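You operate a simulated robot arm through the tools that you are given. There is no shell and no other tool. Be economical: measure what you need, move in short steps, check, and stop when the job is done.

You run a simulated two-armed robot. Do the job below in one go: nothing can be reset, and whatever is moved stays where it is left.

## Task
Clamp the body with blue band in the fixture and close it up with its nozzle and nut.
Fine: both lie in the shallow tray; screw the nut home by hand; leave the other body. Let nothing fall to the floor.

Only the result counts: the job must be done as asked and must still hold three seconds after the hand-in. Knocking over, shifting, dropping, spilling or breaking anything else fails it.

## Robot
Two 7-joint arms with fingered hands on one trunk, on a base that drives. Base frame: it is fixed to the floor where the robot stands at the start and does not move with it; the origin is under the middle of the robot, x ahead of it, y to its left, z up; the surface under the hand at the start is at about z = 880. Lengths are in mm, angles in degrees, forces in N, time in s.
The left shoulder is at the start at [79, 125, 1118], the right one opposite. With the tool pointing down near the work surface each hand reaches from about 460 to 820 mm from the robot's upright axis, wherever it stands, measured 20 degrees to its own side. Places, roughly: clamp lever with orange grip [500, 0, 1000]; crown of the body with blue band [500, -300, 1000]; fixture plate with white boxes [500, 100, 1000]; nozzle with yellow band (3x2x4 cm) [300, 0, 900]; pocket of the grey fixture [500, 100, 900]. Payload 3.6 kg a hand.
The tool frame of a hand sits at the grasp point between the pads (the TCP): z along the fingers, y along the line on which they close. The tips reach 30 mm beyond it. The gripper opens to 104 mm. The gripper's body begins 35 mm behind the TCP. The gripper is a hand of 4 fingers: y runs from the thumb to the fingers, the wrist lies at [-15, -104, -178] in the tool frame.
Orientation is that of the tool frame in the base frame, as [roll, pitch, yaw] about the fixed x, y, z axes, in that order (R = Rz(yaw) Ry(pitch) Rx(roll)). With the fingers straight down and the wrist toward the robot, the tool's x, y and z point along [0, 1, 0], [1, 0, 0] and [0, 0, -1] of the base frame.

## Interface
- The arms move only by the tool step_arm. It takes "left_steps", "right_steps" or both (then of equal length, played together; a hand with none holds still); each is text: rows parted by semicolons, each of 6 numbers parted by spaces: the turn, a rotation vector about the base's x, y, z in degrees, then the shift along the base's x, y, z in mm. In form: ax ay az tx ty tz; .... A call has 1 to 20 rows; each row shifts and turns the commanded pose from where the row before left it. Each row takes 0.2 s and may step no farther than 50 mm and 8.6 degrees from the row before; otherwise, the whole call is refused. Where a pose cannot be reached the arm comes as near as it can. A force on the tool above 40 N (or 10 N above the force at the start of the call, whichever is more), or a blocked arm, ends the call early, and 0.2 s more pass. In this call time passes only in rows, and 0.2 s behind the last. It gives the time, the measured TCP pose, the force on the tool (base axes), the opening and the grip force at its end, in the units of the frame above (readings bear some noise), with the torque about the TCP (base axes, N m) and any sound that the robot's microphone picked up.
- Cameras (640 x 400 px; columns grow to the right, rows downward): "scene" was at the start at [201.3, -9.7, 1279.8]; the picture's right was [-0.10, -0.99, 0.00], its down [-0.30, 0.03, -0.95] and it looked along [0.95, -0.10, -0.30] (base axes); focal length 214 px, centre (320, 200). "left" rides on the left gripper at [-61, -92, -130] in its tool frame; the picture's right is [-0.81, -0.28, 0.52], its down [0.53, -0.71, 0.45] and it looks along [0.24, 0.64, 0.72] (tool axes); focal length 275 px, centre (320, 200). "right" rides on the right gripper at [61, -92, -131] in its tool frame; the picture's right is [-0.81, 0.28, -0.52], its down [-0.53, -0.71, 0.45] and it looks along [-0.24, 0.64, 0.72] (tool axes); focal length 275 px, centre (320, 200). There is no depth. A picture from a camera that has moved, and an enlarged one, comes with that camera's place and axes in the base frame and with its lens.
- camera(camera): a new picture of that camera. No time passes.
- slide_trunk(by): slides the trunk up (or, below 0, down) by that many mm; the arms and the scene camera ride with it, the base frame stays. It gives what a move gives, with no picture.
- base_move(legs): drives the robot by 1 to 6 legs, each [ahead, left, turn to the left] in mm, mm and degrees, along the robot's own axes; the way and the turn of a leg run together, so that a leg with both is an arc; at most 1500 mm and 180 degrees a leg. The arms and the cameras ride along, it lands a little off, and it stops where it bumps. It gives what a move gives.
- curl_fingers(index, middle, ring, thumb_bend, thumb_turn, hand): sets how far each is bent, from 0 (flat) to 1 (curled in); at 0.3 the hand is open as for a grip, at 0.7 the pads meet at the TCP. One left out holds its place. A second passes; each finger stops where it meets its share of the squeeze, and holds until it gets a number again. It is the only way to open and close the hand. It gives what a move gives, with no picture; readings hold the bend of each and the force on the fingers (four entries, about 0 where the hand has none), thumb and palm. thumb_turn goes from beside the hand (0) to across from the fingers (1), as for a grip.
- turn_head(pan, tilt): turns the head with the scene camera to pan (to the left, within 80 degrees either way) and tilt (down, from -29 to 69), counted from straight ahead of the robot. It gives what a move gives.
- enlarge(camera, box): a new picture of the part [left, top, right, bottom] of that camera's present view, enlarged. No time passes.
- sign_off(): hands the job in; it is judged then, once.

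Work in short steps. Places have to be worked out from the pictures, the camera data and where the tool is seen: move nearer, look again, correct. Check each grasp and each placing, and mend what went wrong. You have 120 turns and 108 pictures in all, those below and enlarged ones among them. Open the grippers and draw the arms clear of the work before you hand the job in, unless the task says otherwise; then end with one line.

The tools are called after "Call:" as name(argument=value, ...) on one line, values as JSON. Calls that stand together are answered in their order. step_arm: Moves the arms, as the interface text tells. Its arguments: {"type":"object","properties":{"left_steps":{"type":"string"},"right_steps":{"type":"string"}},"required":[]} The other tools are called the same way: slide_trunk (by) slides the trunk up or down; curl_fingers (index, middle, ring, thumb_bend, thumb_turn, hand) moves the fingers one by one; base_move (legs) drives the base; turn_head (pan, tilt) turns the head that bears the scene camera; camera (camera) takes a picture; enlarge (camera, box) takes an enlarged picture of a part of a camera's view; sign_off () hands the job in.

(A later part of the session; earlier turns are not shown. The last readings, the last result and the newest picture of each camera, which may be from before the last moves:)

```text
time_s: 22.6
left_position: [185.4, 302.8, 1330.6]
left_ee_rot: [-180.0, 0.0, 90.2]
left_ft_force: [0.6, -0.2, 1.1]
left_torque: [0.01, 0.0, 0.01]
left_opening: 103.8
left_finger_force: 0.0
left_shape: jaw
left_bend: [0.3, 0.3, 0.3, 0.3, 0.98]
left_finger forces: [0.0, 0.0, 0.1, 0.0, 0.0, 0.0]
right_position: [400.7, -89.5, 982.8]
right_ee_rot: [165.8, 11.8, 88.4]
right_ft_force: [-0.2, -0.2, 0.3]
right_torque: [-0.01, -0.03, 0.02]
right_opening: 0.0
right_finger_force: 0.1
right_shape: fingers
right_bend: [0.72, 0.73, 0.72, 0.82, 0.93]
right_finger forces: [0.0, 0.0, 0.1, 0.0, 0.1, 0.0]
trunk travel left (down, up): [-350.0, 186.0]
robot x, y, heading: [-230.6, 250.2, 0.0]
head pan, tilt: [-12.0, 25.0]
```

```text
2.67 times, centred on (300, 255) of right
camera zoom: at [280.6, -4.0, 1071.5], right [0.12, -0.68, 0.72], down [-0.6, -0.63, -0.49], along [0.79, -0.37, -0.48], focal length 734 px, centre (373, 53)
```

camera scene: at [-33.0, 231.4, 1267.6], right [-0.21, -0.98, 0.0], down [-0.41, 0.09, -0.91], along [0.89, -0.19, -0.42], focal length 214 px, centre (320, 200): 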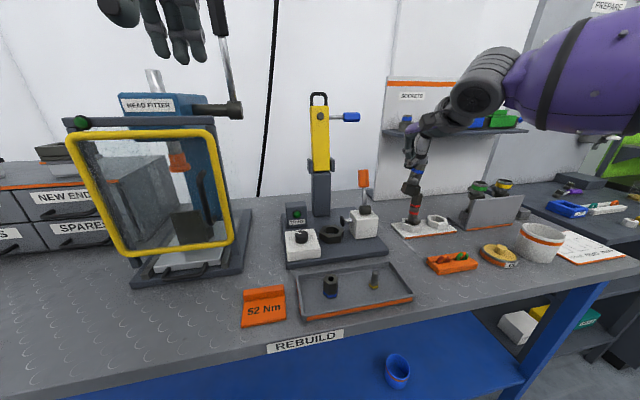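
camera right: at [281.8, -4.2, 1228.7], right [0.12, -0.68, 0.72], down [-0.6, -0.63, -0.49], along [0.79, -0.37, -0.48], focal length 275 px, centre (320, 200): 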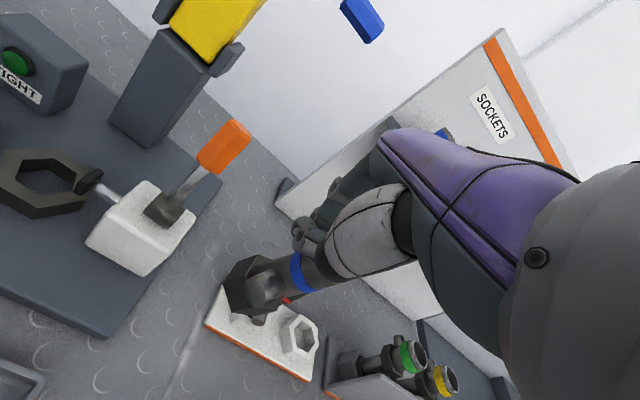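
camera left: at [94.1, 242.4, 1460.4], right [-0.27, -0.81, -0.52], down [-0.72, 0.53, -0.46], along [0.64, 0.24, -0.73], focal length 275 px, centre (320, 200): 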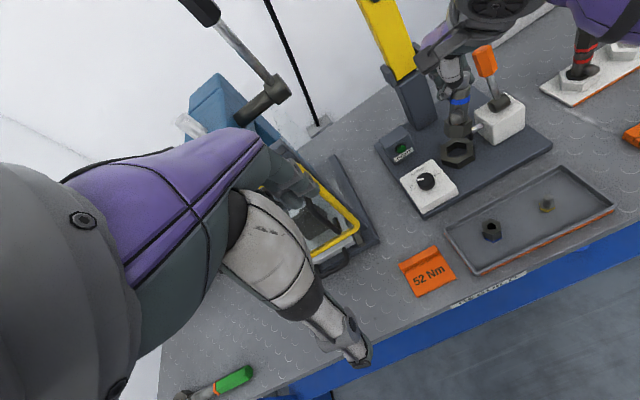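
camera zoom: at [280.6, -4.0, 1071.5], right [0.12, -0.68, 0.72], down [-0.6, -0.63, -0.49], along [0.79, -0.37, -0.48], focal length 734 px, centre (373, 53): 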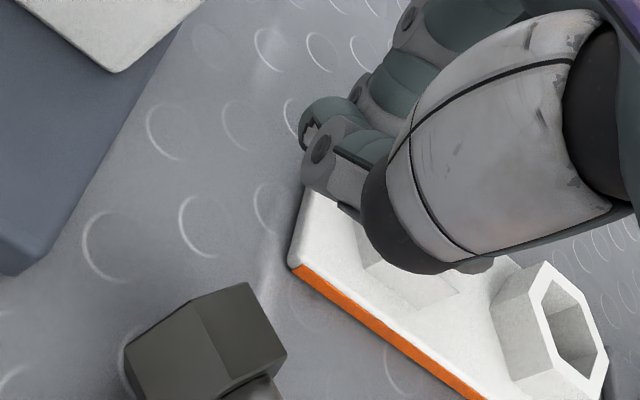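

The body came loose and now lies on its side on the bench beside the orange holder. I raise the hand, straighten it, open it and inspect.

Call:
step_arm(right_steps="0 0 0 0 0 40;0 0 0 0 0 40;0 0 0 0 0 40;4 4 0 0 0 40;4 4 0 0 0 0;4 4 0 0 0 0;0 2 0 0 0 0")

Call:
curl_fingers(hand="right", index=0.3, middle=0.3, ring=0.3, thumb_bend=0.3, thumb_turn=1)

Call:
turn_head(pan=-35, tilt=40)

Call:
camera(camera="scene")

Call:
camera(camera="right")

```text
time_s: 24.2
left_position: [185.6, 303.5, 1331.7]
left_ee_rot: [-179.9, 0.2, 90.2]
left_ft_force: [-0.6, 0.1, -0.2]
left_torque: [-0.01, 0.01, 0.01]
left_opening: 103.6
left_finger_force: 0.0
left_shape: jaw
left_bend: [0.3, 0.3, 0.3, 0.3, 0.98]
left_finger forces: [0.1, 0.0, 0.1, 0.0, 0.0, 0.1]
right_position: [400.7, -90.1, 1144.2]
right_ee_rot: [-179.9, 0.0, 89.8]
right_ft_force: [0.0, -0.3, -0.7]
right_torque: [0.02, 0.02, 0.0]
right_opening: 0.0
right_finger_force: 0.0
right_shape: fingers
right_bend: [0.72, 0.73, 0.72, 0.82, 0.93]
right_finger forces: [0.1, 0.0, 0.1, 0.0, 0.0, 0.0]
trunk travel left (down, up): [-350.0, 186.0]
robot x, y, heading: [-235.3, 250.8, -0.0]
head pan, tilt: [-12.0, 25.0]
```

```text
time_s: 25.2
left_position: [185.6, 303.6, 1330.4]
left_ee_rot: [-180.0, 0.1, 90.2]
left_ft_force: [0.3, -0.2, 0.2]
left_torque: [0.01, 0.01, 0.0]
left_opening: 103.8
left_finger_force: 0.0
left_shape: jaw
left_bend: [0.3, 0.3, 0.3, 0.3, 0.98]
left_finger forces: [0.0, 0.0, 0.0, 0.0, 0.0, 0.0]
right_position: [400.4, -89.7, 1146.4]
right_ee_rot: [-180.0, 0.2, 89.7]
right_ft_force: [0.3, 0.1, 0.4]
right_torque: [0.01, 0.02, -0.02]
right_opening: 102.7
right_finger_force: 0.1
right_shape: fingers
right_bend: [0.3, 0.3, 0.3, 0.3, 0.98]
right_finger forces: [0.0, 0.0, 0.0, 0.0, 0.0, 0.1]
trunk travel left (down, up): [-350.0, 186.0]
robot x, y, heading: [-230.9, 250.4, -0.2]
head pan, tilt: [-12.0, 25.0]
```

```text
time_s: 26.1
left_position: [184.9, 304.2, 1331.4]
left_ee_rot: [180.0, 0.1, 90.2]
left_ft_force: [-0.7, -0.3, 0.5]
left_torque: [0.01, -0.03, 0.02]
left_opening: 103.8
left_finger_force: 0.0
left_shape: jaw
left_bend: [0.3, 0.3, 0.3, 0.3, 0.98]
left_finger forces: [0.0, 0.1, 0.0, 0.0, 0.0, 0.1]
right_position: [400.8, -89.0, 1144.8]
right_ee_rot: [180.0, 0.1, 89.8]
right_ft_force: [1.1, -0.2, 0.4]
right_torque: [0.03, 0.05, 0.0]
right_opening: 102.5
right_finger_force: 0.1
right_shape: fingers
right_bend: [0.3, 0.3, 0.3, 0.3, 0.98]
right_finger forces: [0.0, 0.1, 0.0, 0.0, 0.0, 0.1]
trunk travel left (down, up): [-350.0, 186.0]
robot x, y, heading: [-234.3, 251.3, 0.1]
head pan, tilt: [-35.0, 40.0]
```

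```text
70 pictures are left
camera scene: at [-53.5, 201.9, 1244.3], right [-0.57, -0.82, 0.0], down [-0.53, 0.37, -0.77], along [0.63, -0.44, -0.64], focal length 214 px, centre (320, 200)
```

scene: 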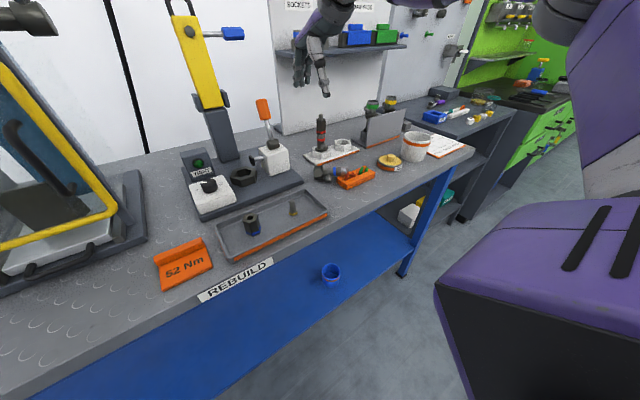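

```text
69 pictures are left
camera right: at [308.0, -27.7, 1274.4], right [0.27, -0.81, 0.52], down [-0.72, -0.53, -0.46], along [0.64, -0.25, -0.72], focal length 275 px, centre (320, 200)
```

right: 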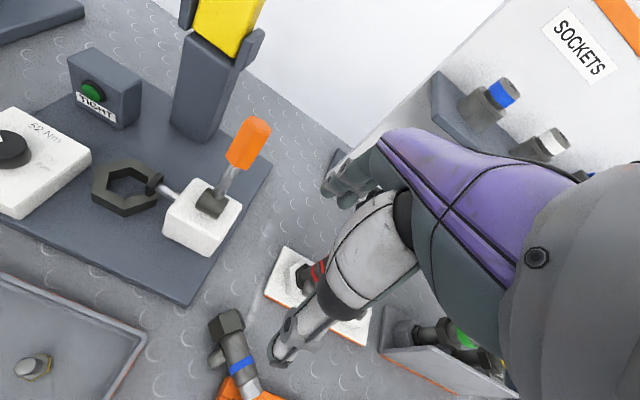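

I look closer at the lying body and orange holder.

Call:
enlarge(camera="scene", box=[290, 130, 400, 210])

Call:
enlarge(camera="right", box=[180, 290, 320, 400])

```text
5.00 times, centred on (345, 170) of scene
camera zoom: at [-53.5, 201.9, 1244.3], right [-0.57, -0.82, 0.0], down [-0.53, 0.37, -0.77], along [0.63, -0.44, -0.64], focal length 1072 px, centre (195, 350)
```

zoom: 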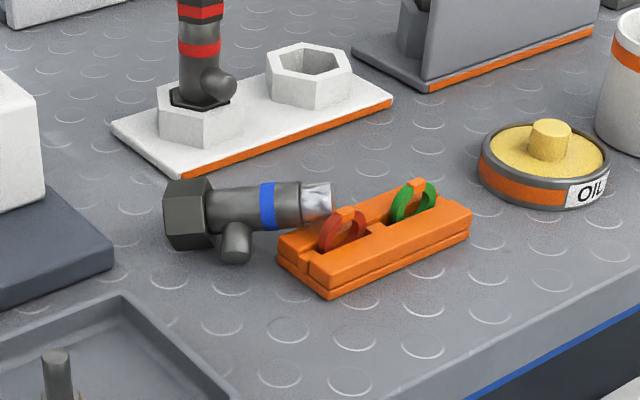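

```text
3.64 times, centred on (250, 345) of right
camera zoom: at [308.0, -27.7, 1274.4], right [0.27, -0.81, 0.52], down [-0.72, -0.53, -0.46], along [0.64, -0.25, -0.72], focal length 1001 px, centre (574, -327)
```

zoom: 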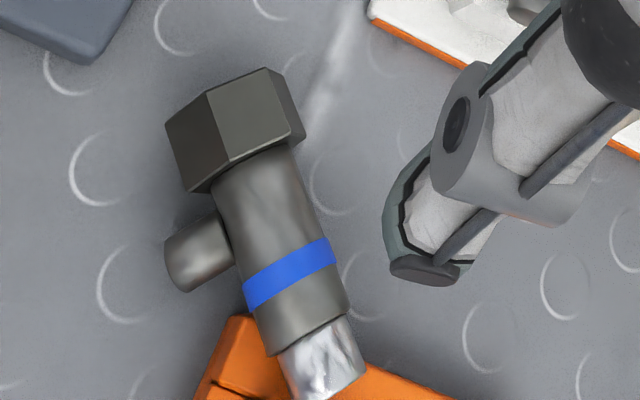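

The body's hex lies on the bench near (381,-100) and the crown rests on the holder near (332,-155), axis z≈904. I'll pinch the band with thumb+middle only (their plane sits ≈9 mm to tool −x), lift, and let it pivot upright; first the pre-grasp pose.

Call:
step_arm(right_steps="0 0 -7.74 -8.8 -7 -29;0 0 -7.74 -8.8 -7 -29;0 0 -7.74 -8.8 -7 -29;0 0 -7.74 -8.8 -7 -29;0 0 -7.74 -8.8 -7 -29;0 0 0 0 0 -25")

Call:
camera(camera="right")

Call:
enlarge(camera="scene", box=[280, 100, 400, 210])

```text
time_s: 27.5
left_position: [185.4, 302.4, 1329.6]
left_ee_rot: [-179.9, 0.0, 90.3]
left_ft_force: [0.1, -0.3, 0.3]
left_torque: [-0.01, -0.02, 0.0]
left_opening: 103.9
left_finger_force: 0.1
left_shape: jaw
left_bend: [0.3, 0.3, 0.3, 0.3, 0.98]
left_finger forces: [0.0, 0.0, 0.1, 0.0, 0.0, 0.0]
right_position: [356.2, -126.1, 972.7]
right_ee_rot: [-180.0, 0.1, 51.0]
right_ft_force: [0.2, -0.2, 0.0]
right_torque: [0.0, -0.01, 0.02]
right_opening: 102.8
right_finger_force: 0.0
right_shape: fingers
right_bend: [0.3, 0.3, 0.3, 0.3, 0.98]
right_finger forces: [0.1, 0.1, 0.0, 0.0, 0.0, 0.0]
trunk travel left (down, up): [-350.0, 186.0]
robot x, y, heading: [-233.8, 250.9, 0.2]
head pan, tilt: [-35.0, 40.0]
```

```text
66 pictures are left
camera right: at [322.2, -19.3, 1102.4], right [-0.3, -0.8, 0.52], down [-0.89, 0.03, -0.45], along [0.35, -0.6, -0.72], focal length 275 px, centre (320, 200)
```

right: 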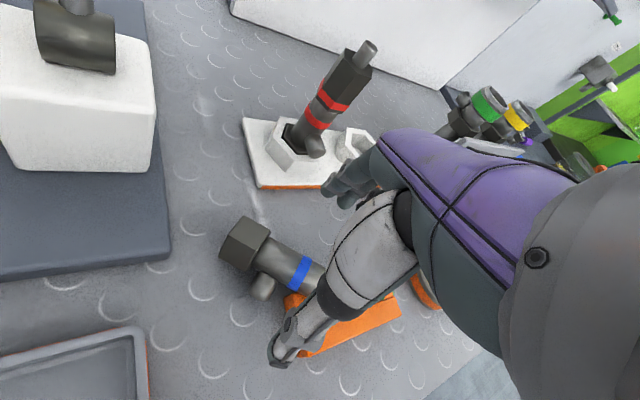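

```text
3.64 times, centred on (340, 155) of scene
camera zoom: at [-53.3, 201.6, 1244.2], right [-0.57, -0.82, 0.0], down [-0.53, 0.37, -0.77], along [0.63, -0.44, -0.64], focal length 780 px, centre (247, 364)
```

zoom: 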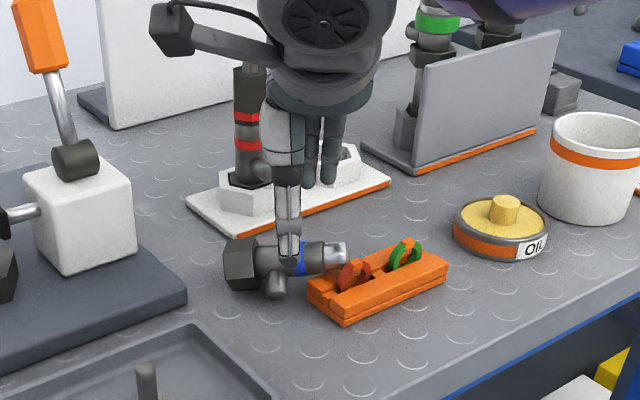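

Pose verified (band at ≈(351.5,-134)). I descend with a 3 mm shift toward the crown and pinch with middle and thumb.

Call:
step_arm(right_steps="0 0 0 -2 -2.5 -20;0 0 0 0 0 -20;0 0 0 0 0 -12;0 0 0 0 0 -6")

Call:
curl_fingers(hand="right", middle=0.7, thumb_bend=0.68)

Call:
camera(camera="right")

Call:
enlarge(camera="scene", box=[280, 100, 400, 210])

```text
time_s: 28.5
left_position: [184.7, 303.9, 1330.5]
left_ee_rot: [-180.0, 0.1, 90.3]
left_ft_force: [0.1, -0.2, -0.2]
left_torque: [0.0, 0.01, -0.01]
left_opening: 103.8
left_finger_force: 0.0
left_shape: jaw
left_bend: [0.3, 0.3, 0.3, 0.3, 0.98]
left_finger forces: [0.0, 0.0, 0.0, 0.1, 0.0, 0.1]
right_position: [355.8, -127.5, 915.8]
right_ee_rot: [-179.9, 0.0, 50.9]
right_ft_force: [0.2, 0.1, 0.3]
right_torque: [0.01, 0.0, 0.0]
right_opening: 102.6
right_finger_force: 0.2
right_shape: fingers
right_bend: [0.3, 0.3, 0.3, 0.3, 0.98]
right_finger forces: [0.1, 0.0, 0.0, 0.0, 0.0, 0.0]
trunk travel left (down, up): [-350.0, 186.0]
robot x, y, heading: [-237.1, 252.0, 0.0]
head pan, tilt: [-35.0, 40.0]
```

```text
time_s: 29.5
left_position: [185.0, 303.4, 1329.9]
left_ee_rot: [179.9, 0.0, 90.2]
left_ft_force: [0.4, -0.1, -0.6]
left_torque: [0.03, 0.0, 0.04]
left_opening: 103.5
left_finger_force: 0.1
left_shape: jaw
left_bend: [0.3, 0.3, 0.3, 0.3, 0.98]
left_finger forces: [0.0, 0.0, 0.1, 0.0, 0.0, 0.1]
right_position: [354.6, -127.3, 915.8]
right_ee_rot: [-180.0, 0.1, 51.0]
right_ft_force: [0.2, -0.4, 0.3]
right_torque: [-0.01, 0.01, 0.02]
right_opening: 56.0
right_finger_force: 1.3
right_shape: fingers
right_bend: [0.3, 0.69, 0.3, 0.67, 1.0]
right_finger forces: [0.0, 1.1, 0.0, 0.0, 1.2, 0.0]
trunk travel left (down, up): [-350.0, 186.0]
robot x, y, heading: [-228.0, 251.8, -0.0]
head pan, tilt: [-35.0, 40.0]
```

```text
64 pictures are left
camera right: at [320.1, -21.5, 1045.5], right [-0.3, -0.8, 0.52], down [-0.89, 0.03, -0.45], along [0.35, -0.6, -0.72], focal length 275 px, centre (320, 200)
```

right: 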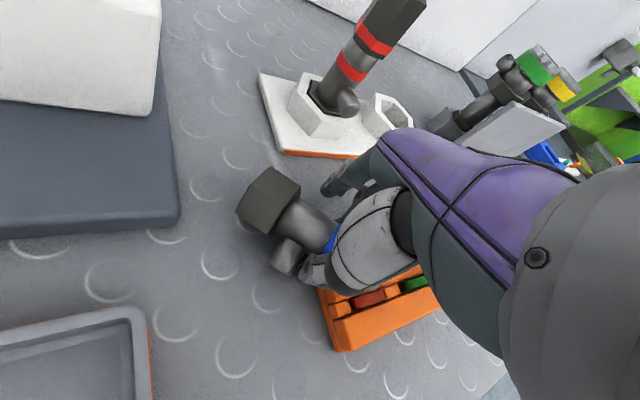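

```text
3.64 times, centred on (340, 155) of scene
camera zoom: at [-53.5, 201.7, 1244.3], right [-0.57, -0.82, 0.0], down [-0.53, 0.37, -0.77], along [0.63, -0.44, -0.64], focal length 780 px, centre (247, 364)
```

zoom: 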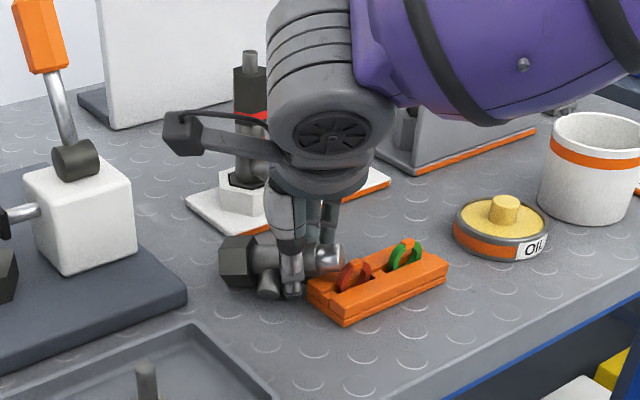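

Light contact (1 N) on both sides at the band. I squeeze further and lift slowly.

Call:
curl_fingers(hand="right", middle=0.8, thumb_bend=0.78)

Call:
step_arm(right_steps="0 0 0 0 0 5;0 0 0 0 0 8;0 0 0 0 0 8;0 0 0 0 0 8;0 0 0 0 0 8;0 0 0 0 0 8;0 0 0 0 0 8;0 0 0 0 0 8;0 0 0 0 0 8;0 0 0 0 0 8")

Call:
camera(camera="right")

Call:
enlarge(camera="scene", box=[280, 100, 400, 210])

```text
time_s: 30.5
left_position: [185.2, 304.2, 1330.0]
left_ee_rot: [-180.0, -0.1, 90.2]
left_ft_force: [-0.5, 0.6, 0.5]
left_torque: [0.02, 0.0, 0.02]
left_opening: 103.7
left_finger_force: 0.0
left_shape: jaw
left_bend: [0.3, 0.3, 0.3, 0.3, 0.98]
left_finger forces: [0.0, 0.1, 0.0, 0.0, 0.1, 0.0]
right_position: [355.0, -128.1, 915.4]
right_ee_rot: [180.0, 0.1, 51.0]
right_ft_force: [0.6, 0.8, -0.8]
right_torque: [0.0, 0.0, 0.0]
right_opening: 41.4
right_finger_force: 4.5
right_shape: fingers
right_bend: [0.3, 0.79, 0.3, 0.76, 1.0]
right_finger forces: [0.1, 3.4, 0.0, 0.1, 4.5, 0.0]
trunk travel left (down, up): [-350.0, 186.0]
robot x, y, heading: [-229.4, 248.9, 0.1]
head pan, tilt: [-35.0, 40.0]
```

```text
time_s: 32.7
left_position: [185.1, 303.6, 1331.0]
left_ee_rot: [179.9, 0.0, 90.1]
left_ft_force: [0.8, -0.6, -0.1]
left_torque: [0.0, -0.04, 0.0]
left_opening: 103.5
left_finger_force: 0.1
left_shape: jaw
left_bend: [0.3, 0.3, 0.3, 0.3, 0.98]
left_finger forces: [0.1, 0.1, 0.0, 0.1, 0.0, 0.0]
right_position: [352.9, -126.4, 994.7]
right_ee_rot: [180.0, -0.1, 51.0]
right_ft_force: [-0.4, 0.1, -0.9]
right_torque: [0.01, -0.02, 0.0]
right_opening: 37.8
right_finger_force: 0.0
right_shape: fingers
right_bend: [0.3, 0.8, 0.3, 0.78, 1.0]
right_finger forces: [0.1, 0.1, 0.0, 0.0, 0.0, 0.1]
trunk travel left (down, up): [-350.0, 186.0]
robot x, y, heading: [-231.6, 253.2, -0.1]
head pan, tilt: [-35.0, 40.0]
```

```text
62 pictures are left
camera right: at [319.1, -20.8, 1123.4], right [-0.3, -0.8, 0.52], down [-0.89, 0.03, -0.46], along [0.35, -0.6, -0.72], focal length 275 px, centre (320, 200)
```

right: 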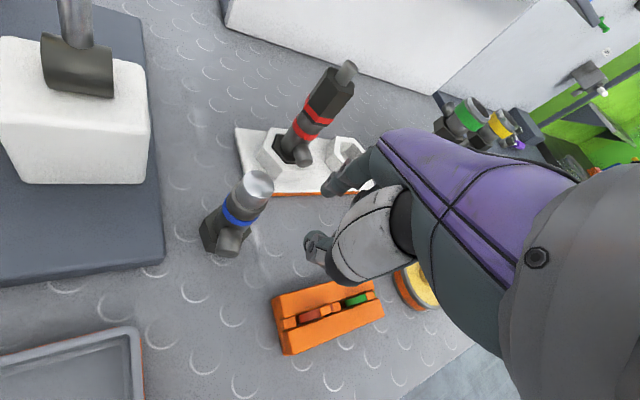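

```text
3.64 times, centred on (340, 155) of scene
camera zoom: at [-53.7, 201.8, 1244.3], right [-0.57, -0.82, 0.0], down [-0.53, 0.37, -0.77], along [0.63, -0.44, -0.64], focal length 780 px, centre (247, 364)
```

zoom: 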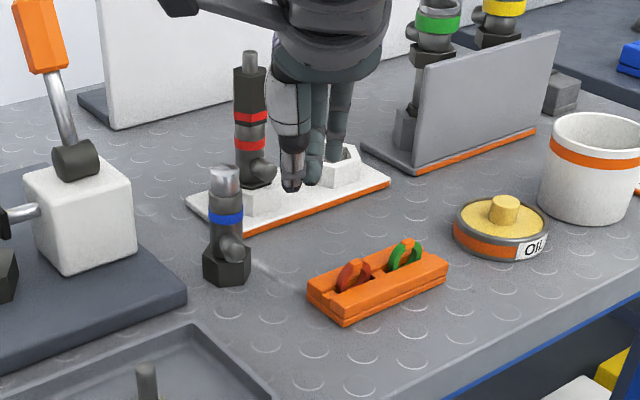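

Remarkably, the body pivoted and now stands upright on the bench at about (406,-98), port toward −x. I zoom to get its yaw and exact place.

Call:
enlarge(camera="right", box=[180, 150, 300, 270])

Call:
enlarge(camera="scene", box=[310, 135, 370, 185])

```text
3.33 times, centred on (240, 210) of right
camera zoom: at [319.1, -20.8, 1123.4], right [-0.3, -0.8, 0.52], down [-0.89, 0.03, -0.46], along [0.35, -0.6, -0.72], focal length 918 px, centre (587, 167)
```

zoom: 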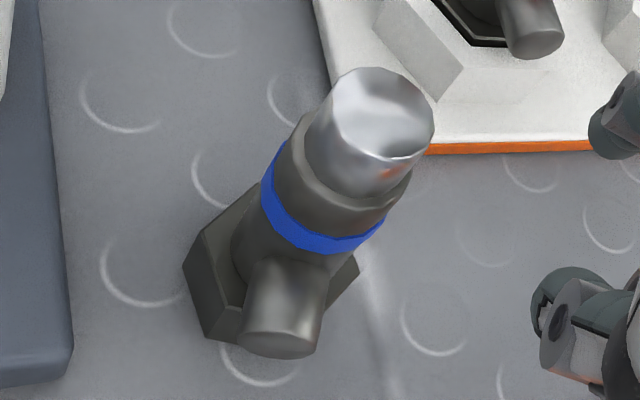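

```text
8.00 times, centred on (340, 160) of scene
camera zoom: at [-53.7, 201.8, 1244.3], right [-0.57, -0.82, 0.0], down [-0.53, 0.37, -0.77], along [0.63, -0.44, -0.64], focal length 1716 px, centre (160, 520)
```

zoom: 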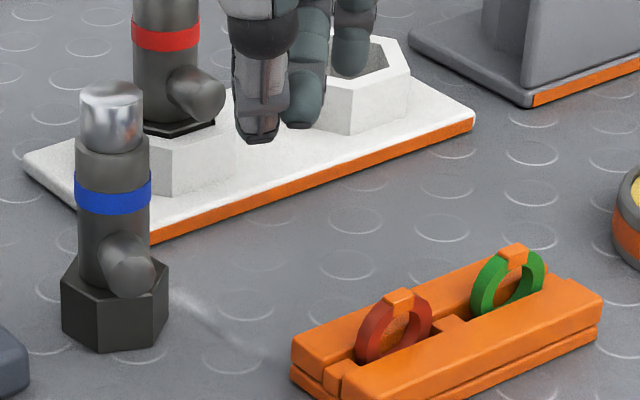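

The body stands stably. I open and raise the hand, restore its yaw, then drive the base 85 mm ahead for better reach at the fixture.

Call:
curl_fingers(hand="right", middle=0.3, thumb_bend=0.3)

Call:
step_arm(right_steps="0 0 0 -3 -3 35;0 0 0 0 0 35;0 0 5 0 0 35;0 0 6 -8 0 0;0 0 6 -8 0 0;0 0 6 -8 6 0;0 0 6 0 8 0")

Call:
base_move(legs=[[85, 0, 0]])

Call:
camera(camera="right")

Call:
camera(camera="scene")

```text
time_s: 33.7
left_position: [184.0, 303.2, 1331.4]
left_ee_rot: [180.0, 0.0, 90.2]
left_ft_force: [-0.1, -0.3, -0.3]
left_torque: [0.0, 0.02, 0.0]
left_opening: 103.7
left_finger_force: 0.0
left_shape: jaw
left_bend: [0.3, 0.3, 0.3, 0.3, 0.98]
left_finger forces: [0.0, 0.0, 0.0, 0.0, 0.0, 0.0]
right_position: [353.8, -127.1, 994.5]
right_ee_rot: [180.0, 0.1, 51.1]
right_ft_force: [0.1, 0.2, 0.9]
right_torque: [0.02, 0.02, 0.01]
right_opening: 102.8
right_finger_force: 0.0
right_shape: fingers
right_bend: [0.3, 0.3, 0.3, 0.3, 0.98]
right_finger forces: [0.0, 0.0, 0.0, 0.0, 0.0, 0.0]
trunk travel left (down, up): [-350.0, 186.0]
robot x, y, heading: [-228.8, 248.9, 0.2]
head pan, tilt: [-35.0, 40.0]
```

```text
time_s: 35.3
left_position: [185.2, 302.1, 1330.6]
left_ee_rot: [-180.0, 0.0, 90.2]
left_ft_force: [0.5, 0.3, -0.3]
left_torque: [0.01, -0.01, 0.0]
left_opening: 103.6
left_finger_force: 0.0
left_shape: jaw
left_bend: [0.3, 0.3, 0.3, 0.3, 0.98]
left_finger forces: [0.0, 0.0, 0.0, 0.0, 0.0, 0.0]
right_position: [328.5, -115.3, 1097.9]
right_ee_rot: [179.9, 0.1, 80.1]
right_ft_force: [-1.0, -0.4, 0.7]
right_torque: [0.0, -0.02, 0.0]
right_opening: 102.8
right_finger_force: 0.0
right_shape: fingers
right_bend: [0.3, 0.3, 0.3, 0.3, 0.98]
right_finger forces: [0.0, 0.0, 0.0, 0.0, 0.0, 0.0]
trunk travel left (down, up): [-350.0, 186.0]
robot x, y, heading: [-233.8, 249.5, -0.0]
head pan, tilt: [-35.0, 40.0]
```

```text
time_s: 36.4
left_position: [270.2, 303.6, 1329.7]
left_ee_rot: [-179.9, 0.0, 90.2]
left_ft_force: [0.7, -0.1, -0.4]
left_torque: [0.06, 0.02, 0.04]
left_opening: 103.5
left_finger_force: 0.1
left_shape: jaw
left_bend: [0.3, 0.3, 0.3, 0.3, 0.98]
left_finger forces: [0.0, 0.0, 0.1, 0.0, 0.0, 0.1]
right_position: [413.5, -114.0, 1098.1]
right_ee_rot: [180.0, 0.2, 80.1]
right_ft_force: [0.9, -0.4, -0.6]
right_torque: [0.02, 0.06, 0.0]
right_opening: 102.6
right_finger_force: 0.1
right_shape: fingers
right_bend: [0.3, 0.3, 0.3, 0.3, 0.98]
right_finger forces: [0.0, 0.0, 0.1, 0.1, 0.0, 0.0]
trunk travel left (down, up): [-350.0, 186.0]
robot x, y, heading: [-149.2, 253.3, 0.1]
head pan, tilt: [-35.0, 40.0]
```

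```text
58 pictures are left
camera right: at [332.4, -38.8, 1227.7], right [0.13, -0.84, 0.52], down [-0.79, -0.4, -0.45], along [0.59, -0.35, -0.72], focal length 275 px, centre (320, 200)
```

right: 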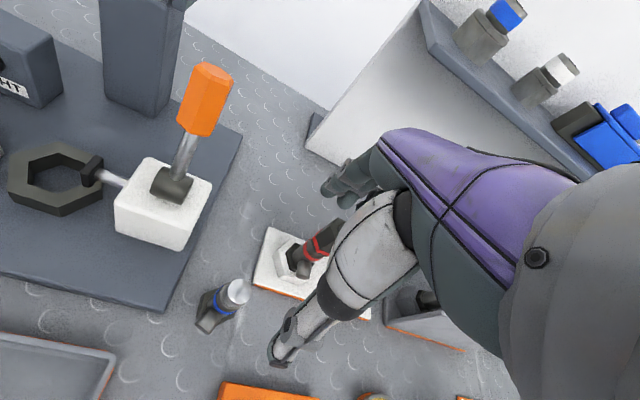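

```text
57 pictures are left
camera scene: at [31.9, 202.3, 1244.2], right [-0.57, -0.82, 0.0], down [-0.53, 0.37, -0.77], along [0.63, -0.44, -0.64], focal length 214 px, centre (320, 200)
```

scene: 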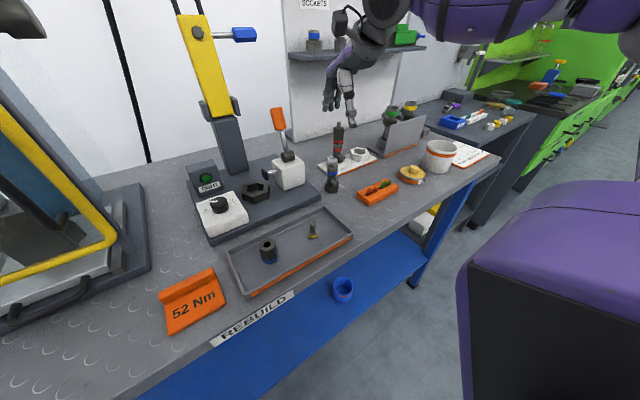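

Crown confirmed near (404.5,-96.5). I zoom for the hex yaw of the body and of the fixture ring in this same view.

Call:
enlarge(camera="right", box=[180, 265, 260, 345])

Call:
enlarge(camera="right", box=[0, 110, 220, 270])

```text
5.00 times, centred on (220, 305) of right
camera zoom: at [332.4, -38.8, 1227.7], right [0.13, -0.84, 0.52], down [-0.79, -0.4, -0.45], along [0.59, -0.35, -0.72], focal length 1376 px, centre (820, -325)
```

zoom: 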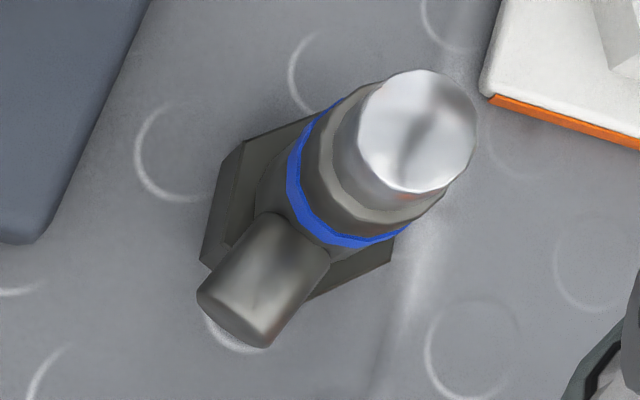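

```text
2.50 times, centred on (110, 190) of right
camera zoom: at [332.4, -38.8, 1227.7], right [0.13, -0.84, 0.52], down [-0.79, -0.4, -0.45], along [0.59, -0.35, -0.72], focal length 688 px, centre (845, 225)
```

zoom: 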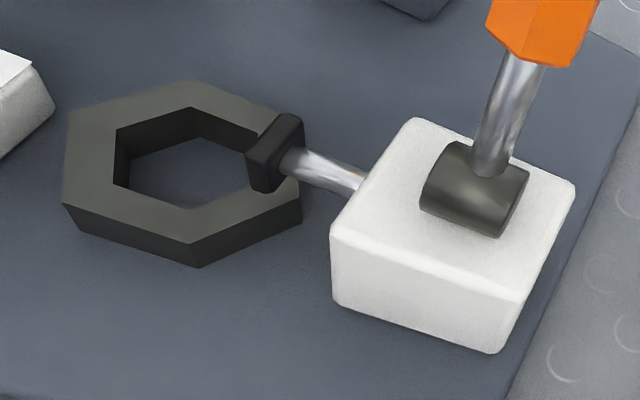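

Body hex flats sit at ≈158°, the fixture's at ≈180°, so a +22° yaw aligns it with the port toward the robot. I descend onto the crown (TCP ≈ 10 mm below its top).

Call:
step_arm(right_steps="0 0 -2 -4.7 8 -10;0 0 0 -4 8 -30;0 0 0 0 0 -35;0 0 0 0 0 -30;0 0 0 0 0 -16;0 0 0 0 0 -12")

Call:
camera(camera="right")

```text
time_s: 37.8
left_position: [268.8, 302.5, 1330.5]
left_ee_rot: [180.0, 0.0, 90.2]
left_ft_force: [0.3, 0.1, -0.2]
left_torque: [-0.01, 0.0, -0.01]
left_opening: 103.8
left_finger_force: 0.0
left_shape: jaw
left_bend: [0.3, 0.3, 0.3, 0.3, 0.98]
left_finger forces: [0.0, 0.1, 0.0, 0.0, 0.1, 0.1]
right_position: [404.5, -99.5, 965.9]
right_ee_rot: [-180.0, 0.0, 78.1]
right_ft_force: [1.5, -0.4, -0.2]
right_torque: [0.01, -0.02, -0.04]
right_opening: 102.9
right_finger_force: 0.1
right_shape: fingers
right_bend: [0.3, 0.3, 0.3, 0.3, 0.98]
right_finger forces: [0.0, 0.1, 0.0, 0.0, 0.0, 0.1]
trunk travel left (down, up): [-350.0, 186.0]
robot x, y, heading: [-149.9, 248.6, 0.3]
head pan, tilt: [-35.0, 40.0]
```

```text
54 pictures are left
camera right: at [325.4, -20.1, 1095.5], right [0.1, -0.85, 0.52], down [-0.81, -0.37, -0.46], along [0.58, -0.37, -0.72], focal length 275 px, centre (320, 200)
```

right: 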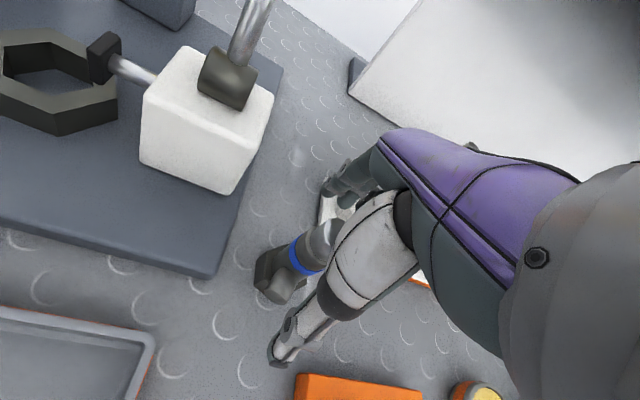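

Well centred. I close three fingers and the thumb.

Call:
curl_fingers(hand="right", index=0.7, middle=0.7, ring=0.7, thumb_bend=0.7)

Call:
curl_fingers(hand="right", index=0.85, middle=0.85, ring=0.8, thumb_bend=0.8)

Call:
camera(camera="right")

```text
time_s: 38.8
left_position: [269.4, 304.0, 1329.4]
left_ee_rot: [180.0, 0.1, 90.2]
left_ft_force: [0.2, -0.2, -0.1]
left_torque: [-0.03, -0.03, -0.02]
left_opening: 103.9
left_finger_force: 0.0
left_shape: jaw
left_bend: [0.3, 0.3, 0.3, 0.3, 0.98]
left_finger forces: [0.1, 0.1, 0.0, 0.0, 0.1, 0.0]
right_position: [404.4, -98.1, 965.6]
right_ee_rot: [179.9, 0.2, 78.1]
right_ft_force: [0.8, -0.4, -0.4]
right_torque: [0.02, -0.02, -0.05]
right_opening: 21.8
right_finger_force: 8.0
right_shape: fingers
right_bend: [0.62, 0.67, 0.7, 0.62, 1.0]
right_finger forces: [5.1, 2.9, 0.0, 0.0, 7.5, 0.1]
trunk travel left (down, up): [-350.0, 186.0]
robot x, y, heading: [-144.1, 247.7, 0.3]
head pan, tilt: [-35.0, 40.0]
```

```text
time_s: 39.8
left_position: [268.9, 304.5, 1330.7]
left_ee_rot: [180.0, 0.0, 90.2]
left_ft_force: [0.9, 0.4, 0.4]
left_torque: [0.03, -0.02, 0.0]
left_opening: 103.6
left_finger_force: 0.1
left_shape: jaw
left_bend: [0.3, 0.3, 0.3, 0.3, 0.98]
left_finger forces: [0.0, 0.1, 0.1, 0.0, 0.1, 0.0]
right_position: [403.6, -99.3, 966.6]
right_ee_rot: [-180.0, 0.1, 78.0]
right_ft_force: [-0.8, 0.3, -0.1]
right_torque: [0.0, 0.03, 0.01]
right_opening: 20.9
right_finger_force: 15.4
right_shape: fingers
right_bend: [0.63, 0.71, 0.8, 0.61, 1.0]
right_finger forces: [8.4, 7.3, 0.1, 0.0, 14.3, 0.0]
trunk travel left (down, up): [-350.0, 186.0]
robot x, y, heading: [-150.8, 250.6, 0.2]
head pan, tilt: [-35.0, 40.0]
```

```text
53 pictures are left
camera right: at [325.4, -20.2, 1095.7], right [0.1, -0.85, 0.52], down [-0.81, -0.37, -0.46], along [0.58, -0.37, -0.72], focal length 275 px, centre (320, 200)
```

right: 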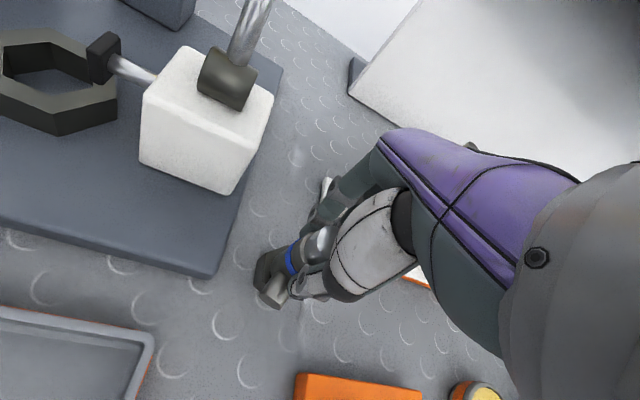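

Balanced grip now (8+7 vs 14 N). I lift gently.

Call:
step_arm(right_steps="0 0 0 0 0 2;0 0 0 0 0 4;0 0 0 0 0 6;0 0 0 -1 0 8;0 0 0 -2 0 8;0 0 0 -3 0 8;0 0 0 -4 0 8;0 0 0 -4 0 6;0 0 0 -4 0 5;0 0 0 -3 0 3;0 0 0 -2 0 1")

Call:
camera(camera="right")

```text
time_s: 42.2
left_position: [270.4, 303.8, 1331.1]
left_ee_rot: [180.0, 0.0, 90.2]
left_ft_force: [-0.3, -0.5, 0.0]
left_torque: [-0.01, 0.0, -0.01]
left_opening: 103.8
left_finger_force: 0.1
left_shape: jaw
left_bend: [0.3, 0.3, 0.3, 0.3, 0.98]
left_finger forces: [0.0, 0.0, 0.0, 0.0, 0.1, 0.0]
right_position: [381.2, -100.1, 1023.8]
right_ee_rot: [-180.0, 0.1, 78.2]
right_ft_force: [0.0, -0.1, -2.0]
right_torque: [-0.03, 0.0, 0.03]
right_opening: 21.2
right_finger_force: 15.1
right_shape: fingers
right_bend: [0.63, 0.71, 0.8, 0.61, 1.0]
right_finger forces: [8.6, 7.4, 0.0, 0.1, 13.8, 0.0]
trunk travel left (down, up): [-350.0, 186.0]
robot x, y, heading: [-150.1, 249.2, -0.2]
head pan, tilt: [-35.0, 40.0]
```

```text
52 pictures are left
camera right: at [303.1, -20.4, 1153.4], right [0.1, -0.85, 0.52], down [-0.81, -0.38, -0.46], along [0.58, -0.37, -0.72], focal length 275 px, centre (320, 200)
```

right: 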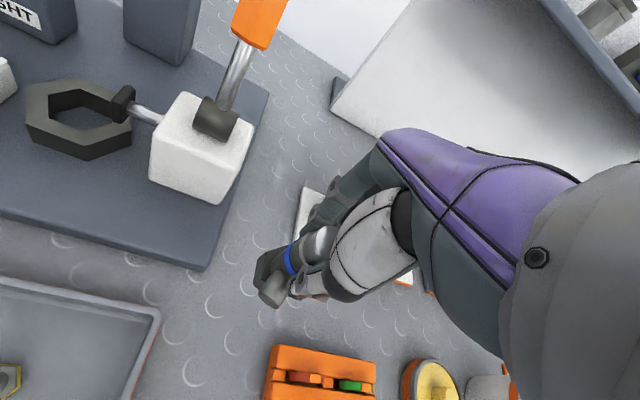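

Stable. I carry it slowly in +y with the 22° yaw.

Call:
step_arm(right_steps="0 0 1.2 0 4 1;0 0 1.2 0 8 1;0 0 1.2 0 11 1;0 0 1.2 0 11 1;0 0 1.2 0 11 1;0 0 1.2 0 11 1;0 0 1.2 0 11 1;0 0 1.2 0 11 1;0 0 1.2 0 11 0;0 0 1.2 0 11 0;0 0 1.2 0 11 0;0 0 1.2 0 11 0;0 0 1.2 0 11 0;0 0 1.2 0 11 0;0 0 1.2 0 11 0;0 0 1.2 0 11 0;0 0 1.2 0 10 0;0 0 1 0 8 0;0 0 0.6 0 5 0;0 0 0 0 2 0")

Call:
step_arm(right_steps="0 0 0 2 0 0;0 0 0 4 0 0;0 0 0 6 0 0;0 0 0 8 0 0;0 0 0 8 0 0;0 0 0 8 0 0;0 0 0 8 0 0;0 0 0 8 0 0;0 0 0 8 0 0;0 0 0 7 0 0;0 0 0 5 0 0;0 0 0 3 0 0")

Call:
turn_head(pan=-15, tilt=30)

Call:
camera(camera="right")

Call:
camera(camera="scene")

```text
time_s: 46.4
left_position: [270.0, 304.8, 1330.3]
left_ee_rot: [-179.9, 0.1, 90.1]
left_ft_force: [0.6, -0.6, -0.2]
left_torque: [-0.02, -0.03, -0.02]
left_opening: 103.5
left_finger_force: 0.0
left_shape: jaw
left_bend: [0.3, 0.3, 0.3, 0.3, 0.98]
left_finger forces: [0.0, 0.0, 0.1, 0.0, 0.1, 0.0]
right_position: [381.3, 91.9, 1032.7]
right_ee_rot: [-180.0, 0.1, 100.1]
right_ft_force: [0.2, 0.1, -2.6]
right_torque: [-0.02, 0.01, 0.0]
right_opening: 20.8
right_finger_force: 14.2
right_shape: fingers
right_bend: [0.63, 0.71, 0.8, 0.61, 1.0]
right_finger forces: [8.6, 7.3, 0.0, 0.0, 13.3, 0.1]
trunk travel left (down, up): [-350.0, 186.0]
robot x, y, heading: [-150.0, 248.7, 0.2]
head pan, tilt: [-35.0, 40.0]
```

```text
time_s: 49.0
left_position: [269.2, 304.5, 1330.5]
left_ee_rot: [180.0, 0.0, 90.2]
left_ft_force: [0.3, 0.1, 0.1]
left_torque: [0.01, -0.02, -0.06]
left_opening: 103.7
left_finger_force: 0.0
left_shape: jaw
left_bend: [0.3, 0.3, 0.3, 0.3, 0.98]
left_finger forces: [0.1, 0.0, 0.0, 0.0, 0.1, 0.1]
right_position: [455.0, 92.1, 1032.0]
right_ee_rot: [180.0, 0.1, 100.2]
right_ft_force: [-0.1, -0.2, -2.6]
right_torque: [-0.01, -0.01, 0.01]
right_opening: 20.6
right_finger_force: 14.2
right_shape: fingers
right_bend: [0.63, 0.71, 0.8, 0.61, 1.0]
right_finger forces: [8.5, 7.1, 0.0, 0.0, 12.7, 0.0]
trunk travel left (down, up): [-350.0, 186.0]
robot x, y, heading: [-150.4, 249.3, 0.3]
head pan, tilt: [-35.0, 40.0]
```

```text
time_s: 49.8
left_position: [269.4, 303.4, 1330.6]
left_ee_rot: [-179.9, 0.1, 90.3]
left_ft_force: [-0.4, 0.8, -0.3]
left_torque: [0.02, 0.0, 0.0]
left_opening: 103.9
left_finger_force: 0.2
left_shape: jaw
left_bend: [0.3, 0.3, 0.3, 0.3, 0.98]
left_finger forces: [0.0, 0.0, 0.0, 0.0, 0.0, 0.0]
right_position: [455.8, 91.6, 1032.7]
right_ee_rot: [180.0, 0.1, 100.1]
right_ft_force: [-0.2, -1.1, -3.3]
right_torque: [-0.01, -0.02, 0.02]
right_opening: 20.9
right_finger_force: 14.4
right_shape: fingers
right_bend: [0.63, 0.71, 0.8, 0.61, 1.0]
right_finger forces: [8.5, 7.1, 0.0, 0.1, 12.7, 0.0]
trunk travel left (down, up): [-350.0, 186.0]
robot x, y, heading: [-147.7, 249.9, 0.2]
head pan, tilt: [-15.0, 30.0]
```

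```text
51 pictures are left
camera right: at [353.7, 136.4, 1161.4], right [0.41, -0.75, 0.52], down [-0.61, -0.65, -0.45], along [0.68, -0.13, -0.72], focal length 275 px, centre (320, 200)
```

right: 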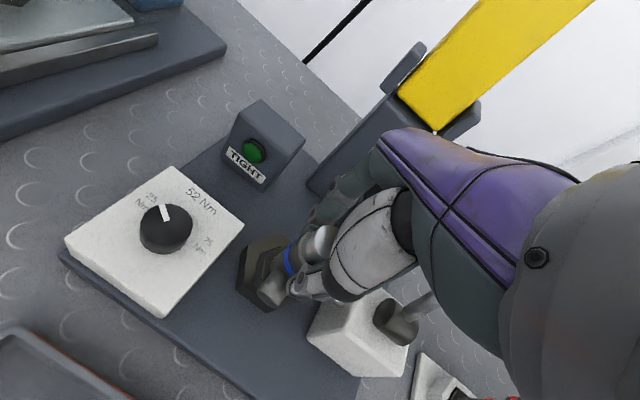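

```text
50 pictures are left
camera scene: at [49.2, 227.6, 1259.6], right [-0.26, -0.97, 0.0], down [-0.48, 0.13, -0.87], along [0.84, -0.22, -0.5], focal length 214 px, centre (320, 200)
```

scene: 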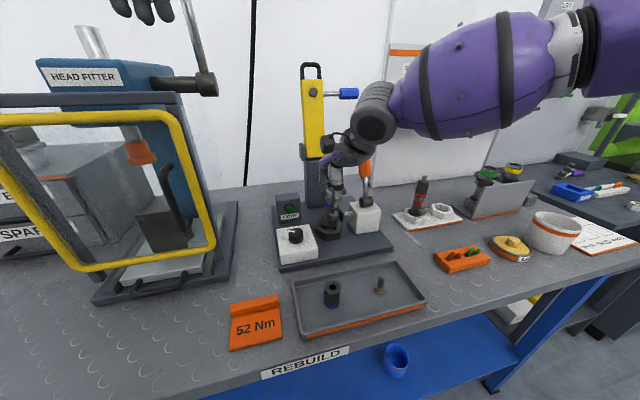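

Grip steady. Two independent views put the ring centre at about (476.5, 89.5, top 920). I move above it and compare closely.

Call:
step_arm(right_steps="0 0 0 3 -0.5 0;0 0 0 6 -1 0;0 0 0 6 -1 -2;0 0 0 4 -0.5 -3;0 0 0 2 0 -3")

Call:
enlarge(camera="right", box=[210, 200, 350, 330])

Call:
enlarge(camera="scene", box=[290, 150, 400, 250])

```text
time_s: 51.0
left_position: [270.0, 303.8, 1329.9]
left_ee_rot: [-179.9, -0.1, 90.2]
left_ft_force: [0.0, 0.4, -0.6]
left_torque: [-0.01, 0.0, 0.0]
left_opening: 103.5
left_finger_force: 0.0
left_shape: jaw
left_bend: [0.3, 0.3, 0.3, 0.3, 0.98]
left_finger forces: [0.1, 0.0, 0.1, 0.0, 0.1, 0.0]
right_position: [476.1, 89.6, 1024.9]
right_ee_rot: [180.0, 0.0, 100.1]
right_ft_force: [-0.6, -0.2, -2.4]
right_torque: [-0.04, 0.0, 0.02]
right_opening: 20.6
right_finger_force: 13.4
right_shape: fingers
right_bend: [0.63, 0.72, 0.8, 0.62, 1.0]
right_finger forces: [8.2, 7.0, 0.0, 0.0, 12.0, 0.0]
trunk travel left (down, up): [-350.0, 186.0]
robot x, y, heading: [-147.8, 250.9, 0.2]
head pan, tilt: [-15.0, 30.0]
```

```text
3.08 times, centred on (280, 265) of right
camera zoom: at [375.5, 133.1, 1154.0], right [0.41, -0.75, 0.52], down [-0.61, -0.65, -0.46], along [0.68, -0.13, -0.72], focal length 847 px, centre (443, 0)
```

zoom: 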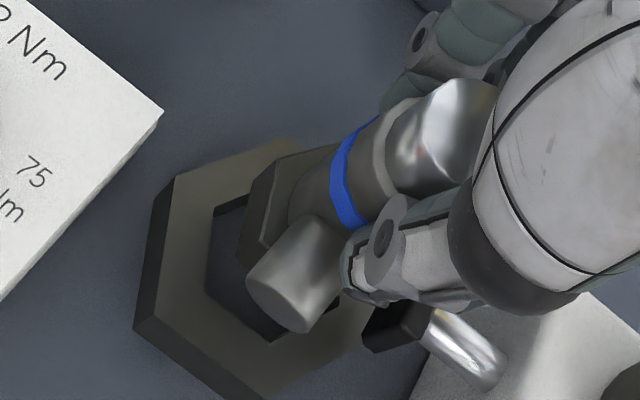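

```text
4.00 times, centred on (345, 200) of scene
camera zoom: at [49.3, 227.7, 1259.6], right [-0.26, -0.97, 0.0], down [-0.48, 0.13, -0.87], along [0.84, -0.22, -0.5], focal length 858 px, centre (220, 200)
```

zoom: 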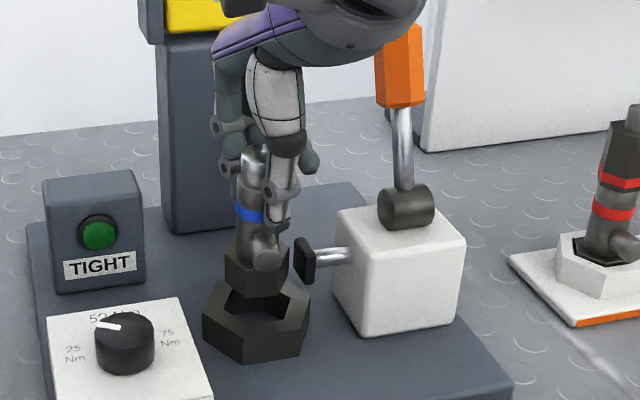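

Body and ring look aligned within 1–2 mm and in yaw. I lower to just into the rim, in small steps.

Call:
step_arm(right_steps="0 0 0 -0.5 0 -4;0 0 0 -0.5 0 -5;0 0 0 0 0 -5;0 0 0 0 0 -3;0 0 0 0 0 -2;0 0 0 0 0 -2")

Call:
enlarge(camera="right", box=[210, 200, 350, 330])

Call:
enlarge(camera="scene", box=[305, 170, 375, 240])

```text
time_s: 52.4
left_position: [269.9, 304.6, 1331.1]
left_ee_rot: [180.0, 0.0, 90.2]
left_ft_force: [0.1, -0.9, -0.1]
left_torque: [0.0, -0.01, -0.03]
left_opening: 103.7
left_finger_force: 0.0
left_shape: jaw
left_bend: [0.3, 0.3, 0.3, 0.3, 0.98]
left_finger forces: [0.0, 0.0, 0.0, 0.1, 0.0, 0.1]
right_position: [475.5, 87.9, 1002.5]
right_ee_rot: [179.9, 0.1, 100.1]
right_ft_force: [0.6, 0.1, -2.7]
right_torque: [-0.02, -0.01, -0.02]
right_opening: 20.4
right_finger_force: 13.8
right_shape: fingers
right_bend: [0.63, 0.72, 0.8, 0.62, 1.0]
right_finger forces: [8.1, 7.1, 0.1, 0.1, 12.1, 0.0]
trunk travel left (down, up): [-350.0, 186.0]
robot x, y, heading: [-149.4, 249.1, -0.0]
head pan, tilt: [-15.0, 30.0]
```

```text
3.08 times, centred on (280, 265) of right
camera zoom: at [374.1, 132.9, 1132.4], right [0.41, -0.75, 0.52], down [-0.61, -0.65, -0.46], along [0.68, -0.13, -0.72], focal length 847 px, centre (443, 0)
```

zoom: 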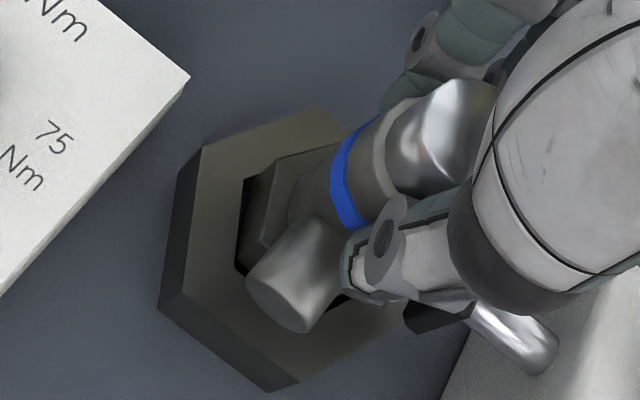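

```text
5.71 times, centred on (340, 205) of scene
camera zoom: at [49.2, 227.7, 1259.6], right [-0.26, -0.97, 0.0], down [-0.48, 0.13, -0.87], along [0.84, -0.22, -0.5], focal length 1226 px, centre (206, 171)
```

zoom: 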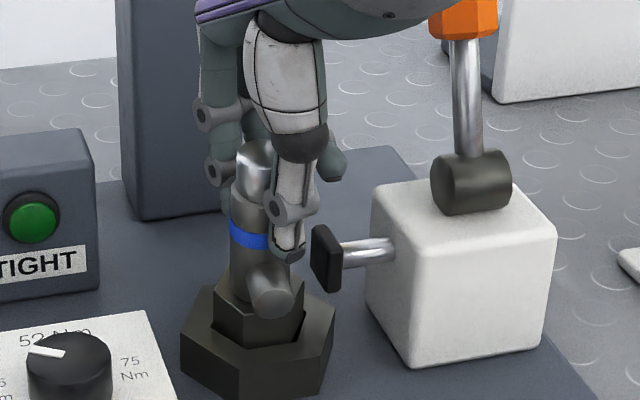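

No contact yet; the hex seems to sit within the hole with a little gap. I continue down.

Call:
step_arm(right_steps="0 0 0 0.5 0.5 -2;0 0 0 0 0 -2;0 0 0 0 0 -2;0 0 0 0 0 -2;0 0 0 0 0 -2")

```text
time_s: 53.6
left_position: [269.2, 303.7, 1331.1]
left_ee_rot: [-180.0, -0.1, 90.2]
left_ft_force: [0.8, 0.1, 0.8]
left_torque: [-0.04, 0.01, 0.0]
left_opening: 104.0
left_finger_force: 0.1
left_shape: jaw
left_bend: [0.3, 0.3, 0.3, 0.3, 0.98]
left_finger forces: [0.0, 0.0, 0.1, 0.0, 0.0, 0.0]
right_position: [478.2, 89.5, 993.8]
right_ee_rot: [180.0, 0.1, 100.0]
right_ft_force: [0.2, -0.5, -2.1]
right_torque: [0.01, 0.07, -0.02]
right_opening: 20.4
right_finger_force: 13.7
right_shape: fingers
right_bend: [0.63, 0.72, 0.8, 0.62, 1.0]
right_finger forces: [7.9, 7.2, 0.0, 0.0, 12.2, 0.0]
trunk travel left (down, up): [-350.0, 186.0]
robot x, y, heading: [-150.6, 247.4, 0.3]
head pan, tilt: [-15.0, 30.0]
```

No resistance at 994, so the hex is probably entering the pocket. I go on down until contact.

Call:
step_arm(right_steps="0 0 0 0 0 -2;0 0 0 0 0 -2;0 0 0 0 0 -2;0 0 0 0 0 -2")

Call:
enlarge(camera="scene", box=[305, 170, 375, 240])

```text
time_s: 54.6
left_position: [269.2, 304.3, 1330.1]
left_ee_rot: [180.0, 0.0, 90.2]
left_ft_force: [-0.3, -0.5, -0.1]
left_torque: [0.01, -0.06, -0.02]
left_opening: 103.7
left_finger_force: 0.0
left_shape: jaw
left_bend: [0.3, 0.3, 0.3, 0.3, 0.98]
left_finger forces: [0.0, 0.0, 0.0, 0.0, 0.1, 0.1]
right_position: [477.5, 89.5, 985.7]
right_ee_rot: [179.8, 0.1, 100.1]
right_ft_force: [1.7, -1.6, 2.0]
right_torque: [-0.12, 0.03, 0.01]
right_opening: 20.2
right_finger_force: 15.5
right_shape: fingers
right_bend: [0.63, 0.72, 0.8, 0.62, 1.0]
right_finger forces: [7.8, 9.8, 0.1, 0.1, 12.6, 0.0]
trunk travel left (down, up): [-350.0, 186.0]
robot x, y, heading: [-149.7, 248.8, 0.3]
head pan, tilt: [-15.0, 30.0]
```

```text
5.71 times, centred on (340, 205) of scene
camera zoom: at [48.8, 227.5, 1259.7], right [-0.26, -0.97, 0.0], down [-0.48, 0.13, -0.87], along [0.84, -0.22, -0.5], focal length 1226 px, centre (206, 171)
```

zoom: 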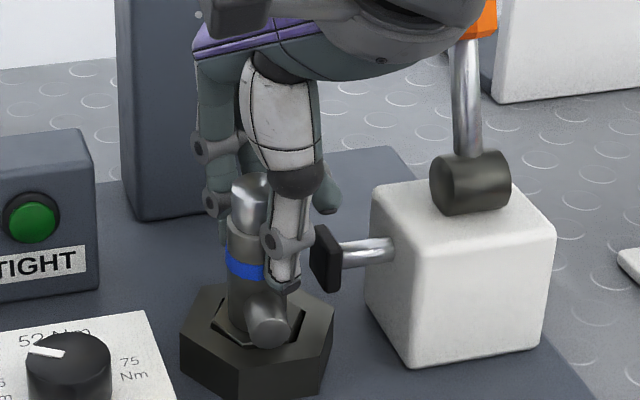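

The hex is in the pocket. I press a few more millimetres to seat it.

Call:
step_arm(right_steps="0 0 0 0 0 -2;0 0 0 0 0 -2")

```text
time_s: 55.2
left_position: [268.1, 304.5, 1331.3]
left_ee_rot: [179.9, 0.1, 90.2]
left_ft_force: [0.4, -0.7, 0.2]
left_torque: [0.01, 0.0, 0.01]
left_opening: 103.7
left_finger_force: 0.1
left_shape: jaw
left_bend: [0.3, 0.3, 0.3, 0.3, 0.98]
left_finger forces: [0.1, 0.1, 0.1, 0.0, 0.0, 0.1]
right_position: [477.3, 89.0, 985.9]
right_ee_rot: [179.5, 0.1, 100.1]
right_ft_force: [5.4, -6.0, 18.5]
right_torque: [-0.18, -0.06, 0.0]
right_opening: 20.1
right_finger_force: 20.4
right_shape: fingers
right_bend: [0.71, 0.72, 0.8, 0.62, 1.0]
right_finger forces: [10.6, 15.7, 0.0, 0.1, 13.9, 0.0]
trunk travel left (down, up): [-350.0, 186.0]
robot x, y, heading: [-145.6, 251.1, 0.0]
head pan, tilt: [-15.0, 30.0]
```

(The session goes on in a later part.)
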